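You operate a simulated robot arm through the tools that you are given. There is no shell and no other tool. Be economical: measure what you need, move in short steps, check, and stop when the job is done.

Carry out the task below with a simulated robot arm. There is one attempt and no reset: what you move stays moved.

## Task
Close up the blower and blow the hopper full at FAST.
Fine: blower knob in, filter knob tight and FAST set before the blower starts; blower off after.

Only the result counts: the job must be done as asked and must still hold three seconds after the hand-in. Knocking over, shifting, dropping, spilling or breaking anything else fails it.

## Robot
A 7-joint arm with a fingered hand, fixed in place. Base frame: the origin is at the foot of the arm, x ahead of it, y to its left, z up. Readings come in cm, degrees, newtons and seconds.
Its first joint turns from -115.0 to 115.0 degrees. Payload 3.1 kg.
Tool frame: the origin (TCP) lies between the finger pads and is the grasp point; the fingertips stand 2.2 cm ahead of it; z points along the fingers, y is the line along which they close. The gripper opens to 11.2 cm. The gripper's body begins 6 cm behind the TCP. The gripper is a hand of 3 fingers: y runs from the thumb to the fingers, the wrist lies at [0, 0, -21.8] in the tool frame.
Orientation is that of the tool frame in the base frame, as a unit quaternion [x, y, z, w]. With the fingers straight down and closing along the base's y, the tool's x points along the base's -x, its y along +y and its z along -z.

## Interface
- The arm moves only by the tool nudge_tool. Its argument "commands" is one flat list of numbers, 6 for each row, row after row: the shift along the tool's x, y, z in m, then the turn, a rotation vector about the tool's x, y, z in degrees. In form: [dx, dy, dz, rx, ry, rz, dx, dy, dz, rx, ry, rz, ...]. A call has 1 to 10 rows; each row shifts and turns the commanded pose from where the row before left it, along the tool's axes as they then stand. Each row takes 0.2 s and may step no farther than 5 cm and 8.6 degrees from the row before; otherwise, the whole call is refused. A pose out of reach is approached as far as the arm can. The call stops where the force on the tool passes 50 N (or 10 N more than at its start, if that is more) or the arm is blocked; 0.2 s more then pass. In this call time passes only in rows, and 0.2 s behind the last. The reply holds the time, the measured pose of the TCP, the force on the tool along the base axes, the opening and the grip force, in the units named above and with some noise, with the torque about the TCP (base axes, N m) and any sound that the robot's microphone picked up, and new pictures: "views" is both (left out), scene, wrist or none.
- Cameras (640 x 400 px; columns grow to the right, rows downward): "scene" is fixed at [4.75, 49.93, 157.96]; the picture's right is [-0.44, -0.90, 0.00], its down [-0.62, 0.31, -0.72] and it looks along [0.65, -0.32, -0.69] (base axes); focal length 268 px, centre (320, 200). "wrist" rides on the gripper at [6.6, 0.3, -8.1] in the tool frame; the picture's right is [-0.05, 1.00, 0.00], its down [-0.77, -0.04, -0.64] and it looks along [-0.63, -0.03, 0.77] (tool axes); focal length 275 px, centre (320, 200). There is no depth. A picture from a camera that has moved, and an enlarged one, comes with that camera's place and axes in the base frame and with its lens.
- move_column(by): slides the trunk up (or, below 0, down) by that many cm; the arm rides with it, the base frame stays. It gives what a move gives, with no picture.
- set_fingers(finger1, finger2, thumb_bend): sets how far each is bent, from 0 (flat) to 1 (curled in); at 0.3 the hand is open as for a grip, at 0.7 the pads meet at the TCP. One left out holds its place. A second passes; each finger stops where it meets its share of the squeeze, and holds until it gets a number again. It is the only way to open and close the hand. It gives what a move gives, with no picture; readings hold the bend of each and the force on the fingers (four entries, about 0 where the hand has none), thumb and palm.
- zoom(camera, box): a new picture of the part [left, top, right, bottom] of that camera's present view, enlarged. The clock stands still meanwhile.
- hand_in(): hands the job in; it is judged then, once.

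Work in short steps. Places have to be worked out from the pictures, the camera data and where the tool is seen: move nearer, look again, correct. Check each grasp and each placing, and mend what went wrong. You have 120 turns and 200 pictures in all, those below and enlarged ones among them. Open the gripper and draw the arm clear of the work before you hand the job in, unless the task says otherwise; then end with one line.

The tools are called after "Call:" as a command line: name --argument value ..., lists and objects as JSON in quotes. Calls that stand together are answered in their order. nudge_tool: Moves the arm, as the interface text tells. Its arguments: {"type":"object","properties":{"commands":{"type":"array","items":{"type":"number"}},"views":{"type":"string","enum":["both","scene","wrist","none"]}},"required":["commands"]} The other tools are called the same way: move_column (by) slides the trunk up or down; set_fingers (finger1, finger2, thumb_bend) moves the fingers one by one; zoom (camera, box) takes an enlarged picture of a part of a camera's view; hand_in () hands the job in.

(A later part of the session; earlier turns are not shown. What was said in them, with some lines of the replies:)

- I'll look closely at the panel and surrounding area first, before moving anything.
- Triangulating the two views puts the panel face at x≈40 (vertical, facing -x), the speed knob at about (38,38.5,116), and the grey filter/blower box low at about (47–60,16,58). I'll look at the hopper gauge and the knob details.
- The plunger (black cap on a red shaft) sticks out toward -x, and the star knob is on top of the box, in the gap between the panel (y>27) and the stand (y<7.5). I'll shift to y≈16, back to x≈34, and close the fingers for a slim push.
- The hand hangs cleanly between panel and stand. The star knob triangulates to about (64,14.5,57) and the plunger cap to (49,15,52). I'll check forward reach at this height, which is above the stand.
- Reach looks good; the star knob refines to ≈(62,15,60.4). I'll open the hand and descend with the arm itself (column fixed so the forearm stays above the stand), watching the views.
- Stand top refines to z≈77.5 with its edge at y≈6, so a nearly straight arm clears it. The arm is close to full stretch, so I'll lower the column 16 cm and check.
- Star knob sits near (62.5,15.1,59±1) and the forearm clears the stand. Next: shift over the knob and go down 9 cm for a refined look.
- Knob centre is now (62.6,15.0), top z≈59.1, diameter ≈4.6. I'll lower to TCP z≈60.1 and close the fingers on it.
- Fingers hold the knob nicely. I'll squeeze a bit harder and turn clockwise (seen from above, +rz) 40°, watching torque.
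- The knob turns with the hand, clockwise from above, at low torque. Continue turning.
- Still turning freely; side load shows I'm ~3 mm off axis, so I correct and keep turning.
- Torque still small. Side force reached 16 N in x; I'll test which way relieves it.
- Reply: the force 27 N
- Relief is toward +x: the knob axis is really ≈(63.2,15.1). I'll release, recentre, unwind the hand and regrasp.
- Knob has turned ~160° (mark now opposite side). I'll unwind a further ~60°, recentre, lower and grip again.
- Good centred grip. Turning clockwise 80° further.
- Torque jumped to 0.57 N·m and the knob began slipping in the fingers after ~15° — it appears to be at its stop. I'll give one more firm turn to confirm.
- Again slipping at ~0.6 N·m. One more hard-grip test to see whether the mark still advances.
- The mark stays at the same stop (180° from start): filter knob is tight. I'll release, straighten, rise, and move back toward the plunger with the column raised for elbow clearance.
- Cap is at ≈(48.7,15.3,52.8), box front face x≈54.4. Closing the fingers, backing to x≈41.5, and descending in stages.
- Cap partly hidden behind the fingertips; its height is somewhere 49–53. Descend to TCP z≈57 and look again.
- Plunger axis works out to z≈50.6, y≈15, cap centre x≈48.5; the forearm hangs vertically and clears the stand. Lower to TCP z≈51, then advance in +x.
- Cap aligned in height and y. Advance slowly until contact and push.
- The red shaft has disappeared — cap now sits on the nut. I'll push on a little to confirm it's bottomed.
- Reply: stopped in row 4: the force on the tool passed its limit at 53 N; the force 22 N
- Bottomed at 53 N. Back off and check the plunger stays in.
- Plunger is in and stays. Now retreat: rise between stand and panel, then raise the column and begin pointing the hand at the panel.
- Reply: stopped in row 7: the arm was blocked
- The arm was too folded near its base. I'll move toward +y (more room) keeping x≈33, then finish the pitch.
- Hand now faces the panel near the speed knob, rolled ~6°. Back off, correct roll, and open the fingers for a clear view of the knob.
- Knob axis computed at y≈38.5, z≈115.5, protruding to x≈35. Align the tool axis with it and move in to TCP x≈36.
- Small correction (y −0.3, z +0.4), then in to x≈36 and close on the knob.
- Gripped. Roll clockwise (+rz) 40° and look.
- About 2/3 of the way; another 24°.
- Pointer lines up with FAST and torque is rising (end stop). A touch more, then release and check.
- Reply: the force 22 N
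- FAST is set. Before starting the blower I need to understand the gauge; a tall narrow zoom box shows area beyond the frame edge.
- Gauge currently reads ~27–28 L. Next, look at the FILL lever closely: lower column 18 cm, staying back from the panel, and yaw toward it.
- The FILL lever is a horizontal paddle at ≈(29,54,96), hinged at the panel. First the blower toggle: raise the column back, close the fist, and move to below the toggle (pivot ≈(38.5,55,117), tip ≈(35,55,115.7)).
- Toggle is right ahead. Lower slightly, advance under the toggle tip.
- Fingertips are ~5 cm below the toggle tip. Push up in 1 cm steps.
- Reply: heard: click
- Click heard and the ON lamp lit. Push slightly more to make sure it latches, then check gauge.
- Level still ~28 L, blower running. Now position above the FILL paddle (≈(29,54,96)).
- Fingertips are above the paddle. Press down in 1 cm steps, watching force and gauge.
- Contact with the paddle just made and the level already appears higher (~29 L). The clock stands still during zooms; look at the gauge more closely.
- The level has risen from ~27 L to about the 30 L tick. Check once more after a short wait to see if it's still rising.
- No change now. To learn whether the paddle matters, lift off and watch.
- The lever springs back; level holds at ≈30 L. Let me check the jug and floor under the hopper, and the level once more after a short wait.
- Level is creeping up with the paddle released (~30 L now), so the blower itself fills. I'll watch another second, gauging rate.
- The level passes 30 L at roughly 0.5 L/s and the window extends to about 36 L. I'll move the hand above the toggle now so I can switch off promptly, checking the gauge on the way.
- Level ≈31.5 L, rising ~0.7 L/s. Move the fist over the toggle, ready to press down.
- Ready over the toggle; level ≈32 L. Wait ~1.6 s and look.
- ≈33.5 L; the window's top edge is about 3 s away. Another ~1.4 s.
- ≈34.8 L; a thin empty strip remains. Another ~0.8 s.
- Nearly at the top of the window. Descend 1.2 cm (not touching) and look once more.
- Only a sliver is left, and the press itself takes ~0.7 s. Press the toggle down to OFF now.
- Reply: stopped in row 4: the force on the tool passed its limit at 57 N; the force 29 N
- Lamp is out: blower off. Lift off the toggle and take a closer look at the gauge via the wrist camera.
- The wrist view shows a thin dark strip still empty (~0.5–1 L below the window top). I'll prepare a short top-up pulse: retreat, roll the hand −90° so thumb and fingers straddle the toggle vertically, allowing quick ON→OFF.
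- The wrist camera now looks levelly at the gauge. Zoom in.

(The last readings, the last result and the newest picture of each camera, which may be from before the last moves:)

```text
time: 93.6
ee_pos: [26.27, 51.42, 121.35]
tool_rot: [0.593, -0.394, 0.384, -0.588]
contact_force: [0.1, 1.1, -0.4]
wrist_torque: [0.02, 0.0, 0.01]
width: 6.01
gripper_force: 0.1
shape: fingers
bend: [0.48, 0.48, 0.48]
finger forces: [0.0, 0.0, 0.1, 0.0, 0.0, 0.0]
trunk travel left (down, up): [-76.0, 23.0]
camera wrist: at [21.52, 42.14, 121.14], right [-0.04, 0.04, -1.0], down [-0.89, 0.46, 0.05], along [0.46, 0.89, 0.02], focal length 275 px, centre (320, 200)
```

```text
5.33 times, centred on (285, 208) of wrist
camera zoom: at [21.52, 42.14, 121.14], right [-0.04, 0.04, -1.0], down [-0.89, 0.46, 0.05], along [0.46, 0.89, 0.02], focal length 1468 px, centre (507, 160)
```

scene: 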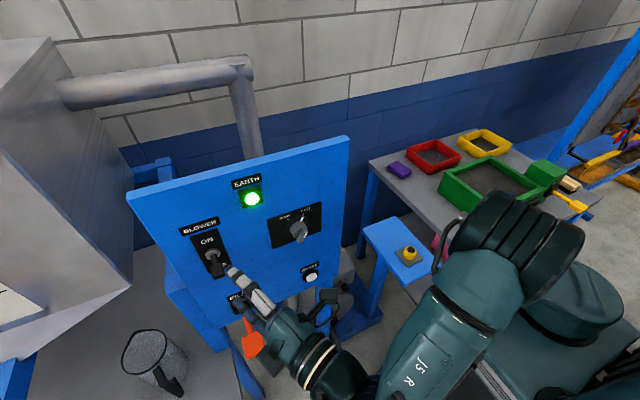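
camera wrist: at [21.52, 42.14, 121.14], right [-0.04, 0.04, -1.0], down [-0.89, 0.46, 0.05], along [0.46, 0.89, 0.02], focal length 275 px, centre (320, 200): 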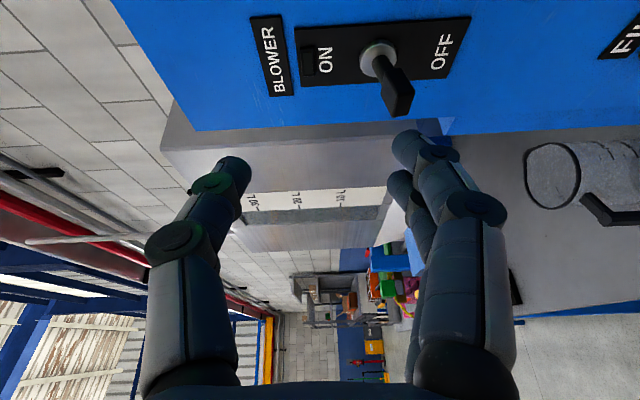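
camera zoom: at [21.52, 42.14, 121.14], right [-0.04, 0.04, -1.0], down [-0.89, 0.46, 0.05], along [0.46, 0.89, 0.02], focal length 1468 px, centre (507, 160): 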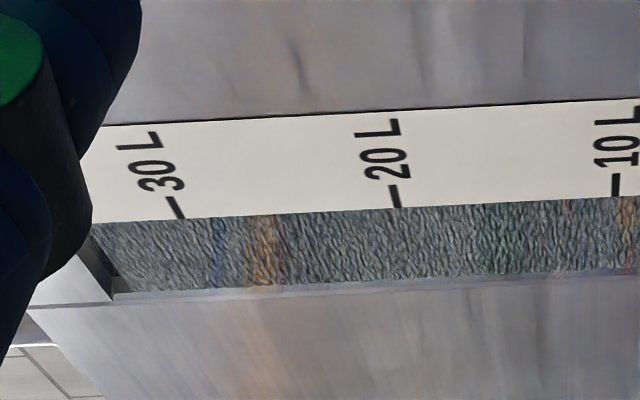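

Call:
zoom --camera "wrist" --box '[228, 198, 268, 228]'

Call:
nudge_tool --commands '[0, 0.02, -0.02, 0, 0, 0, 0, 0.03, 0, 0, 0, 0]' --views "wrist"

```text
13.33 times, centred on (248, 213) of wrist
camera zoom: at [21.52, 42.14, 121.14], right [-0.04, 0.04, -1.0], down [-0.89, 0.46, 0.05], along [0.46, 0.89, 0.02], focal length 3670 px, centre (1280, 27)
```

zoom: 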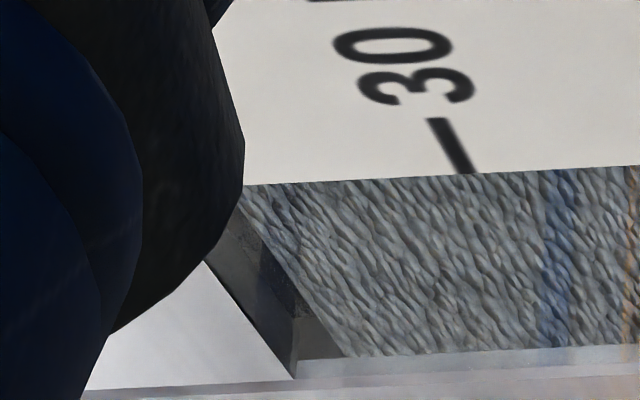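

```text
time: 94.2
ee_pos: [24.46, 50.8, 116.56]
tool_rot: [0.593, -0.395, 0.385, -0.587]
contact_force: [-0.2, -0.3, -0.8]
wrist_torque: [-0.01, -0.03, 0.04]
width: 6.01
gripper_force: 0.2
shape: fingers
bend: [0.48, 0.48, 0.48]
finger forces: [0.0, 0.1, 0.1, 0.0, 0.0, 0.0]
trunk travel left (down, up): [-76.0, 23.0]
camera wrist: at [19.68, 41.47, 116.27], right [-0.04, 0.04, -1.0], down [-0.89, 0.46, 0.05], along [0.46, 0.89, 0.02], focal length 275 px, centre (320, 200)
```

wrist: 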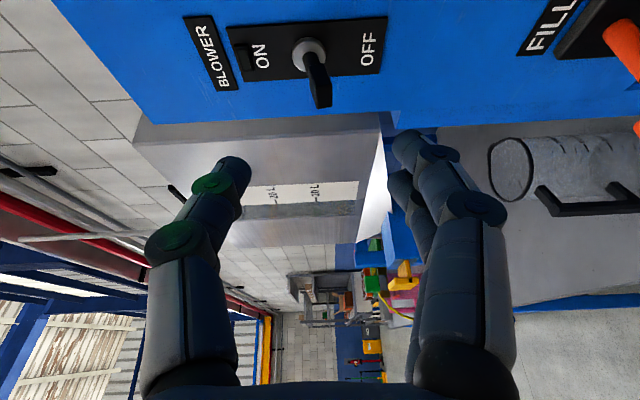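

Level view: top edge of material is ~0.5–1 L from the frame. I'll straddle the toggle now (still OFF) by advancing 10 cm.

Call:
nudge_tool --commands '[0.005, 0, 0.035, 0, 0, 0, 0, 0, 0.035, 0, 0, 0, 0, 0, 0.03, 0, 0, 0]' --views "wrist"

Call:
zoom --camera "scene" --box '[170, 200, 290, 300]'

```text
time: 95.0
ee_pos: [33.68, 54.49, 116.43]
tool_rot: [0.594, -0.394, 0.384, -0.587]
contact_force: [0.3, 0.7, -1.1]
wrist_torque: [0.0, -0.02, 0.0]
width: 6.04
gripper_force: 0.1
shape: fingers
bend: [0.48, 0.48, 0.48]
finger forces: [0.0, 0.1, 0.1, 0.0, 0.0, 0.0]
trunk travel left (down, up): [-76.0, 23.0]
camera wrist: at [28.86, 45.16, 116.35], right [-0.04, 0.04, -1.0], down [-0.89, 0.46, 0.05], along [0.46, 0.89, 0.02], focal length 275 px, centre (320, 200)
```

wrist: 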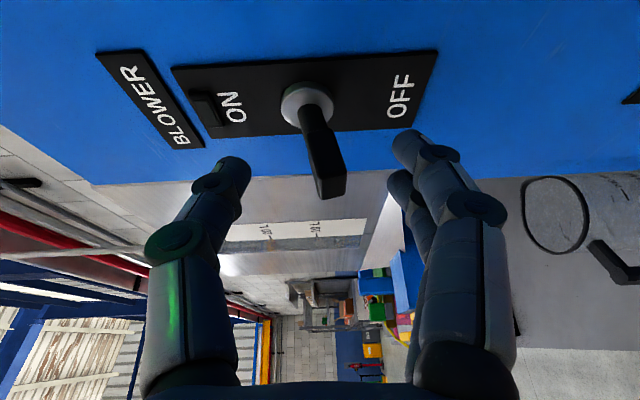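

```text
4.00 times, centred on (230, 250) of scene
camera zoom: at [4.75, 49.93, 157.96], right [-0.44, -0.9, 0.0], down [-0.62, 0.31, -0.72], along [0.65, -0.32, -0.69], focal length 1074 px, centre (680, 0)
```

zoom: 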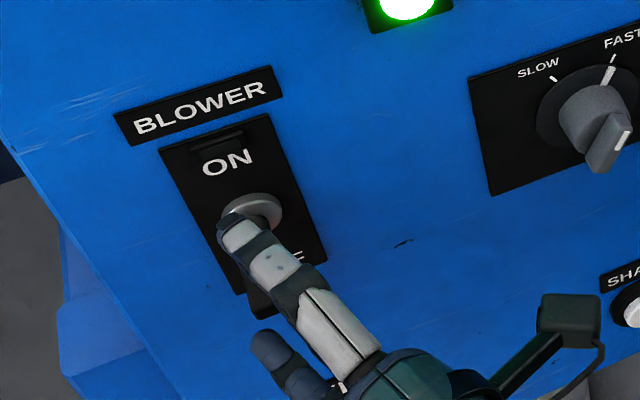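

Straddling the toggle. Tighten the gap, then a single quick up-then-down pulse.

Call:
set_fingers --finger1 0.57 --finger2 0.57 --thumb_bend 0.57

Call:
nudge_tool --commands '[0, -0.013, 0, 0, 0, 0, 0, -0.013, 0, 0, 0, 0, 0, -0.013, 0, 0, 0, 0, 0, 0.013, 0, 0, 0, 0, 0, 0.013, 0, 0, 0, 0, 0, 0.013, 0, 0, 0, 0, 0, 0.013, 0, 0, 0, 0, 0, 0.013, 0, 0, 0, 0]' --views "both"

Call:
zoom --camera "scene" --box '[0, 0, 10, 400]'

```text
time: 96.0
ee_pos: [33.62, 54.42, 116.77]
tool_rot: [0.593, -0.394, 0.384, -0.587]
contact_force: [0.4, 0.3, 0.3]
wrist_torque: [0.01, -0.02, -0.03]
width: 3.87
gripper_force: 0.0
shape: fingers
bend: [0.56, 0.56, 0.56]
finger forces: [0.1, 0.0, 0.0, 0.0, 0.1, 0.1]
trunk travel left (down, up): [-76.0, 23.0]
```

```text
time: 97.8
ee_pos: [33.59, 54.18, 113.96]
tool_rot: [0.592, -0.395, 0.384, -0.589]
contact_force: [-0.9, 0.3, 6.8]
wrist_torque: [0.06, -0.17, 0.02]
width: 4.73
gripper_force: 3.1
shape: fingers
bend: [0.56, 0.56, 0.53]
finger forces: [0.1, 0.0, 0.1, 0.1, 6.5, 0.0]
trunk travel left (down, up): [-76.0, 23.0]
heard: click
camera wrist: at [28.88, 44.88, 113.61], right [-0.03, 0.05, -1.0], down [-0.89, 0.46, 0.05], along [0.46, 0.89, 0.03], focal length 275 px, centre (320, 200)
```

scene: 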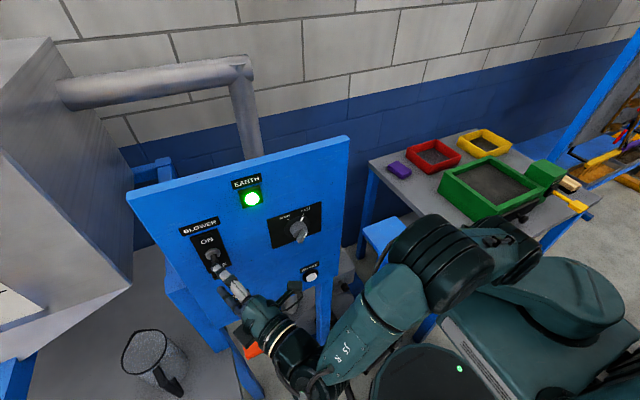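
wrist: 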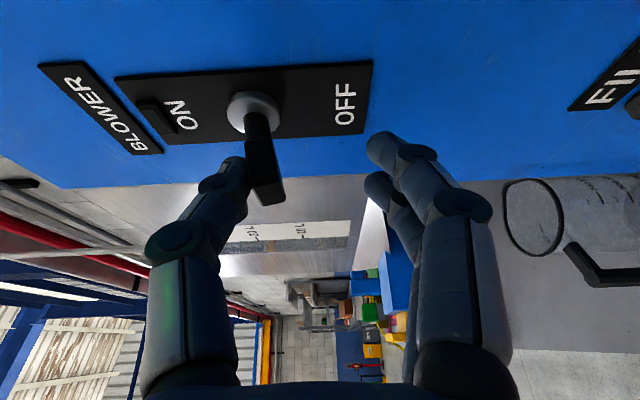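

```text
1.00 times, centred on (5, 200) of scene (not enlarged: the box is as wide or as high as the picture)
camera zoom: at [4.75, 49.93, 157.96], right [-0.44, -0.9, 0.0], down [-0.62, 0.31, -0.72], along [0.65, -0.32, -0.69], focal length 268 px, centre (635, 200)
```

zoom: 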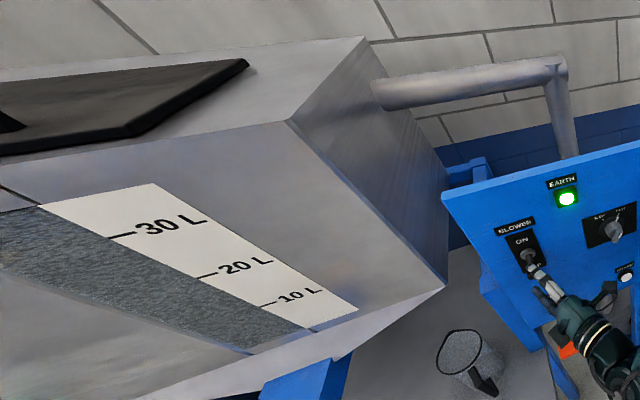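

The scene gauge now shows the window filled to the top edge, and the toggle is down with the lamp out. Open the hand, back away straight out, and verify.

Call:
set_fingers --finger1 0.45 --finger2 0.45 --thumb_bend 0.45

Call:
nudge_tool --commands '[0, -0.012, 0, 0, 0, 0, 0, 0, -0.04, 0, 0, 0, 0, 0, -0.04, 0, 0, 0, 0, 0, -0.03, 0, 0, 0]' --views "wrist"

Call:
zoom --camera "scene" --box '[170, 190, 350, 300]'

Call:
zoom --camera "wrist" --box '[225, 170, 345, 245]'

```text
time: 98.8
ee_pos: [33.77, 54.23, 113.78]
tool_rot: [0.593, -0.394, 0.384, -0.587]
contact_force: [0.1, -0.1, 0.3]
wrist_torque: [-0.02, 0.0, -0.01]
width: 6.86
gripper_force: 0.2
shape: fingers
bend: [0.45, 0.45, 0.45]
finger forces: [0.0, 0.0, 0.1, 0.1, 0.0, 0.0]
trunk travel left (down, up): [-76.0, 23.0]
```

```text
time: 99.8
ee_pos: [23.38, 49.79, 115.31]
tool_rot: [0.593, -0.394, 0.385, -0.587]
contact_force: [-0.3, -0.6, 0.5]
wrist_torque: [0.03, -0.04, -0.03]
width: 6.89
gripper_force: 0.0
shape: fingers
bend: [0.45, 0.45, 0.45]
finger forces: [0.0, 0.0, 0.1, 0.1, 0.0, 0.0]
trunk travel left (down, up): [-76.0, 23.0]
camera wrist: at [18.64, 40.43, 115.07], right [-0.03, 0.04, -1.0], down [-0.89, 0.46, 0.05], along [0.46, 0.89, 0.02], focal length 275 px, centre (320, 200)
```

wrist: 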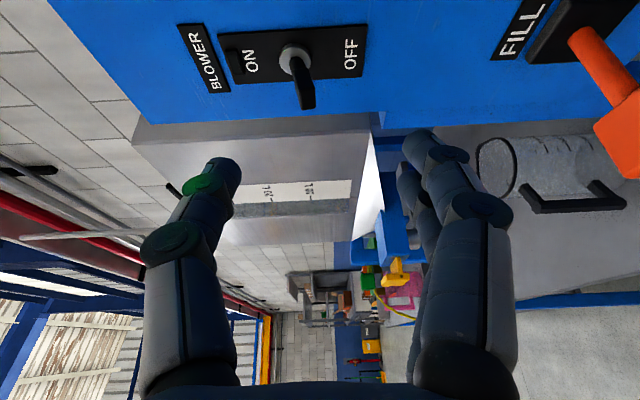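

```text
3.56 times, centred on (260, 245) of scene
camera zoom: at [4.75, 49.93, 157.96], right [-0.44, -0.9, 0.0], down [-0.62, 0.31, -0.72], along [0.65, -0.32, -0.69], focal length 954 px, centre (533, 40)
```

zoom: 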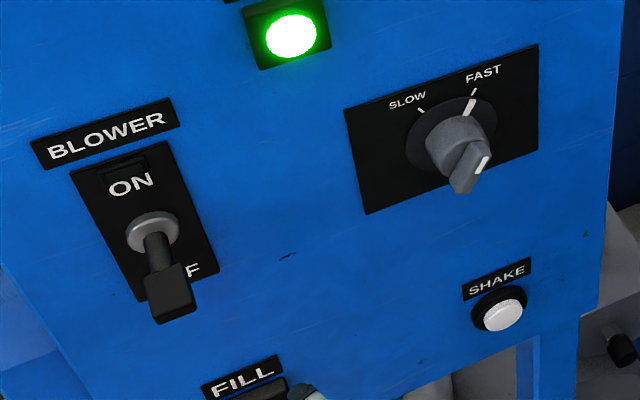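

```text
5.33 times, centred on (285, 208) of wrist
camera zoom: at [18.64, 40.43, 115.07], right [-0.03, 0.04, -1.0], down [-0.89, 0.46, 0.05], along [0.46, 0.89, 0.02], focal length 1468 px, centre (507, 160)
```

zoom: 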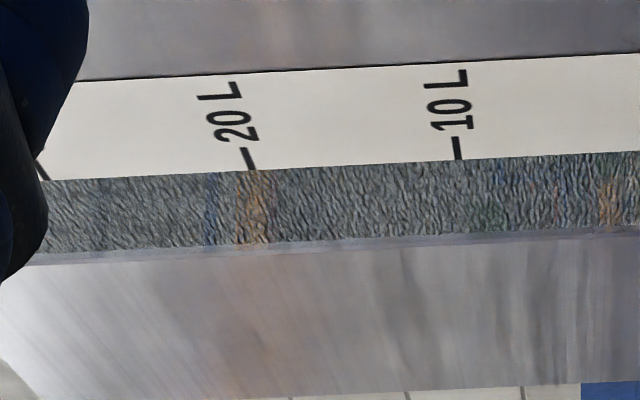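

Blower off, FAST still set. Move to the earlier viewing pose to compare the top of the gauge.

Call:
nudge_tool --commands '[0, -0.035, 0.0, 0, 0, 0, 0, -0.035, 0.0, 0, 0, 0]' --views "none"

Call:
zoom --camera "wrist" --box '[228, 195, 278, 232]'

```text
time: 100.4
ee_pos: [23.63, 49.8, 122.27]
tool_rot: [0.593, -0.395, 0.384, -0.587]
contact_force: [-0.3, -0.4, -0.1]
wrist_torque: [-0.03, -0.01, 0.01]
width: 6.89
gripper_force: 0.0
shape: fingers
bend: [0.45, 0.45, 0.45]
finger forces: [0.0, 0.1, 0.0, 0.0, 0.0, 0.0]
trunk travel left (down, up): [-76.0, 23.0]
```

```text
10.81 times, centred on (253, 214) of wrist
camera zoom: at [18.85, 40.47, 122.11], right [-0.04, 0.04, -1.0], down [-0.89, 0.46, 0.05], along [0.46, 0.89, 0.02], focal length 2976 px, centre (1044, 54)
```

zoom: 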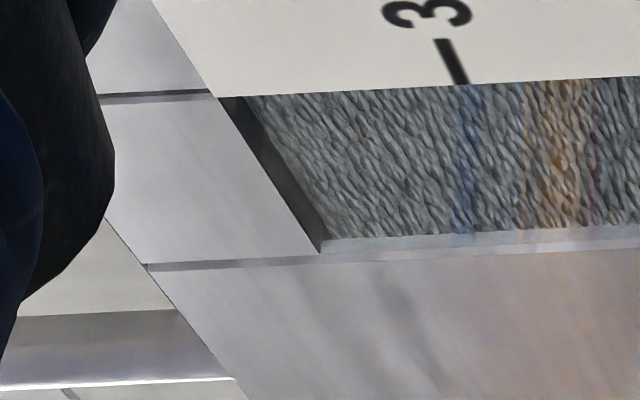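

Only the frame reveal remains: the hopper is full. Open the hand, draw clear, and do a last scene check.

Call:
set_fingers --finger1 0.3 --finger2 0.3 --thumb_bend 0.3

Call:
nudge_tool --commands '[0.03, -0.03, 0, 0, 0, 0, 0.03, -0.03, 0, 0, 0, 0, 0, 0, 0, 0, 0, 0, 0, 0, 0, 0, 0, 0]' --views "scene"

Call:
zoom --camera "scene" --box '[170, 190, 390, 330]'

```text
time: 101.4
ee_pos: [23.69, 49.81, 122.27]
tool_rot: [0.593, -0.394, 0.385, -0.587]
contact_force: [-0.2, -1.0, 1.0]
wrist_torque: [0.0, 0.02, 0.01]
width: 11.13
gripper_force: 0.0
shape: fingers
bend: [0.3, 0.3, 0.3]
finger forces: [0.0, 0.0, 0.0, 0.1, 0.0, 0.1]
trunk travel left (down, up): [-76.0, 23.0]
```

```text
time: 102.4
ee_pos: [25.99, 44.09, 128.16]
tool_rot: [0.593, -0.395, 0.384, -0.587]
contact_force: [-0.6, -0.3, -1.1]
wrist_torque: [0.01, -0.01, 0.03]
width: 11.16
gripper_force: 0.1
shape: fingers
bend: [0.3, 0.3, 0.3]
finger forces: [0.0, 0.0, 0.1, 0.0, 0.0, 0.0]
trunk travel left (down, up): [-76.0, 23.0]
```

scene: 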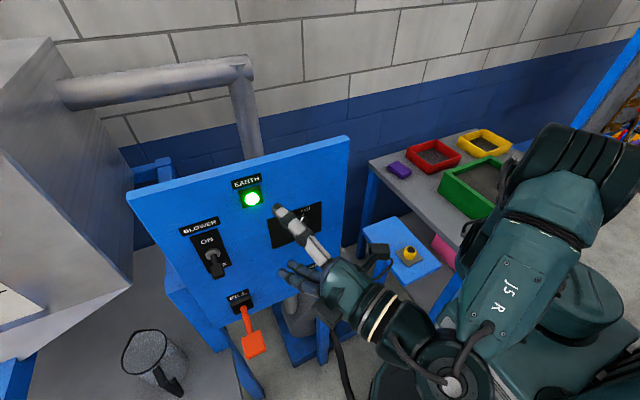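

```text
2.86 times, centred on (280, 260) of scene
camera zoom: at [4.75, 49.93, 157.96], right [-0.44, -0.9, 0.0], down [-0.62, 0.31, -0.72], along [0.65, -0.32, -0.69], focal length 767 px, centre (434, 29)
```

zoom: 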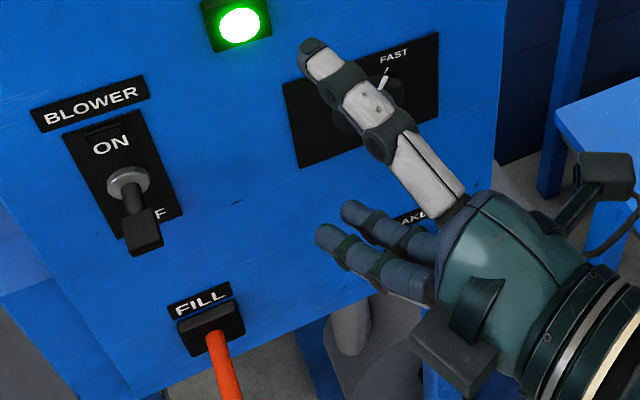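

Everything is in its final state and the hand is clear and open; handing in.

Call:
hand_in

```text
The job is handed in.
```

The hopper is full to the top of its gauge window, blown at FAST, and the job is handed in; I haven't had a result back. Before the blower started, its knob was pushed in, the filter knob was turned to its stop and FAST was set. The blower is now off. It ran twice: one main fill, then a pulse of under a second because a thin strip at the top was still empty. I also pressed the FILL paddle briefly during the main fill; it sprang back and I saw no spill.
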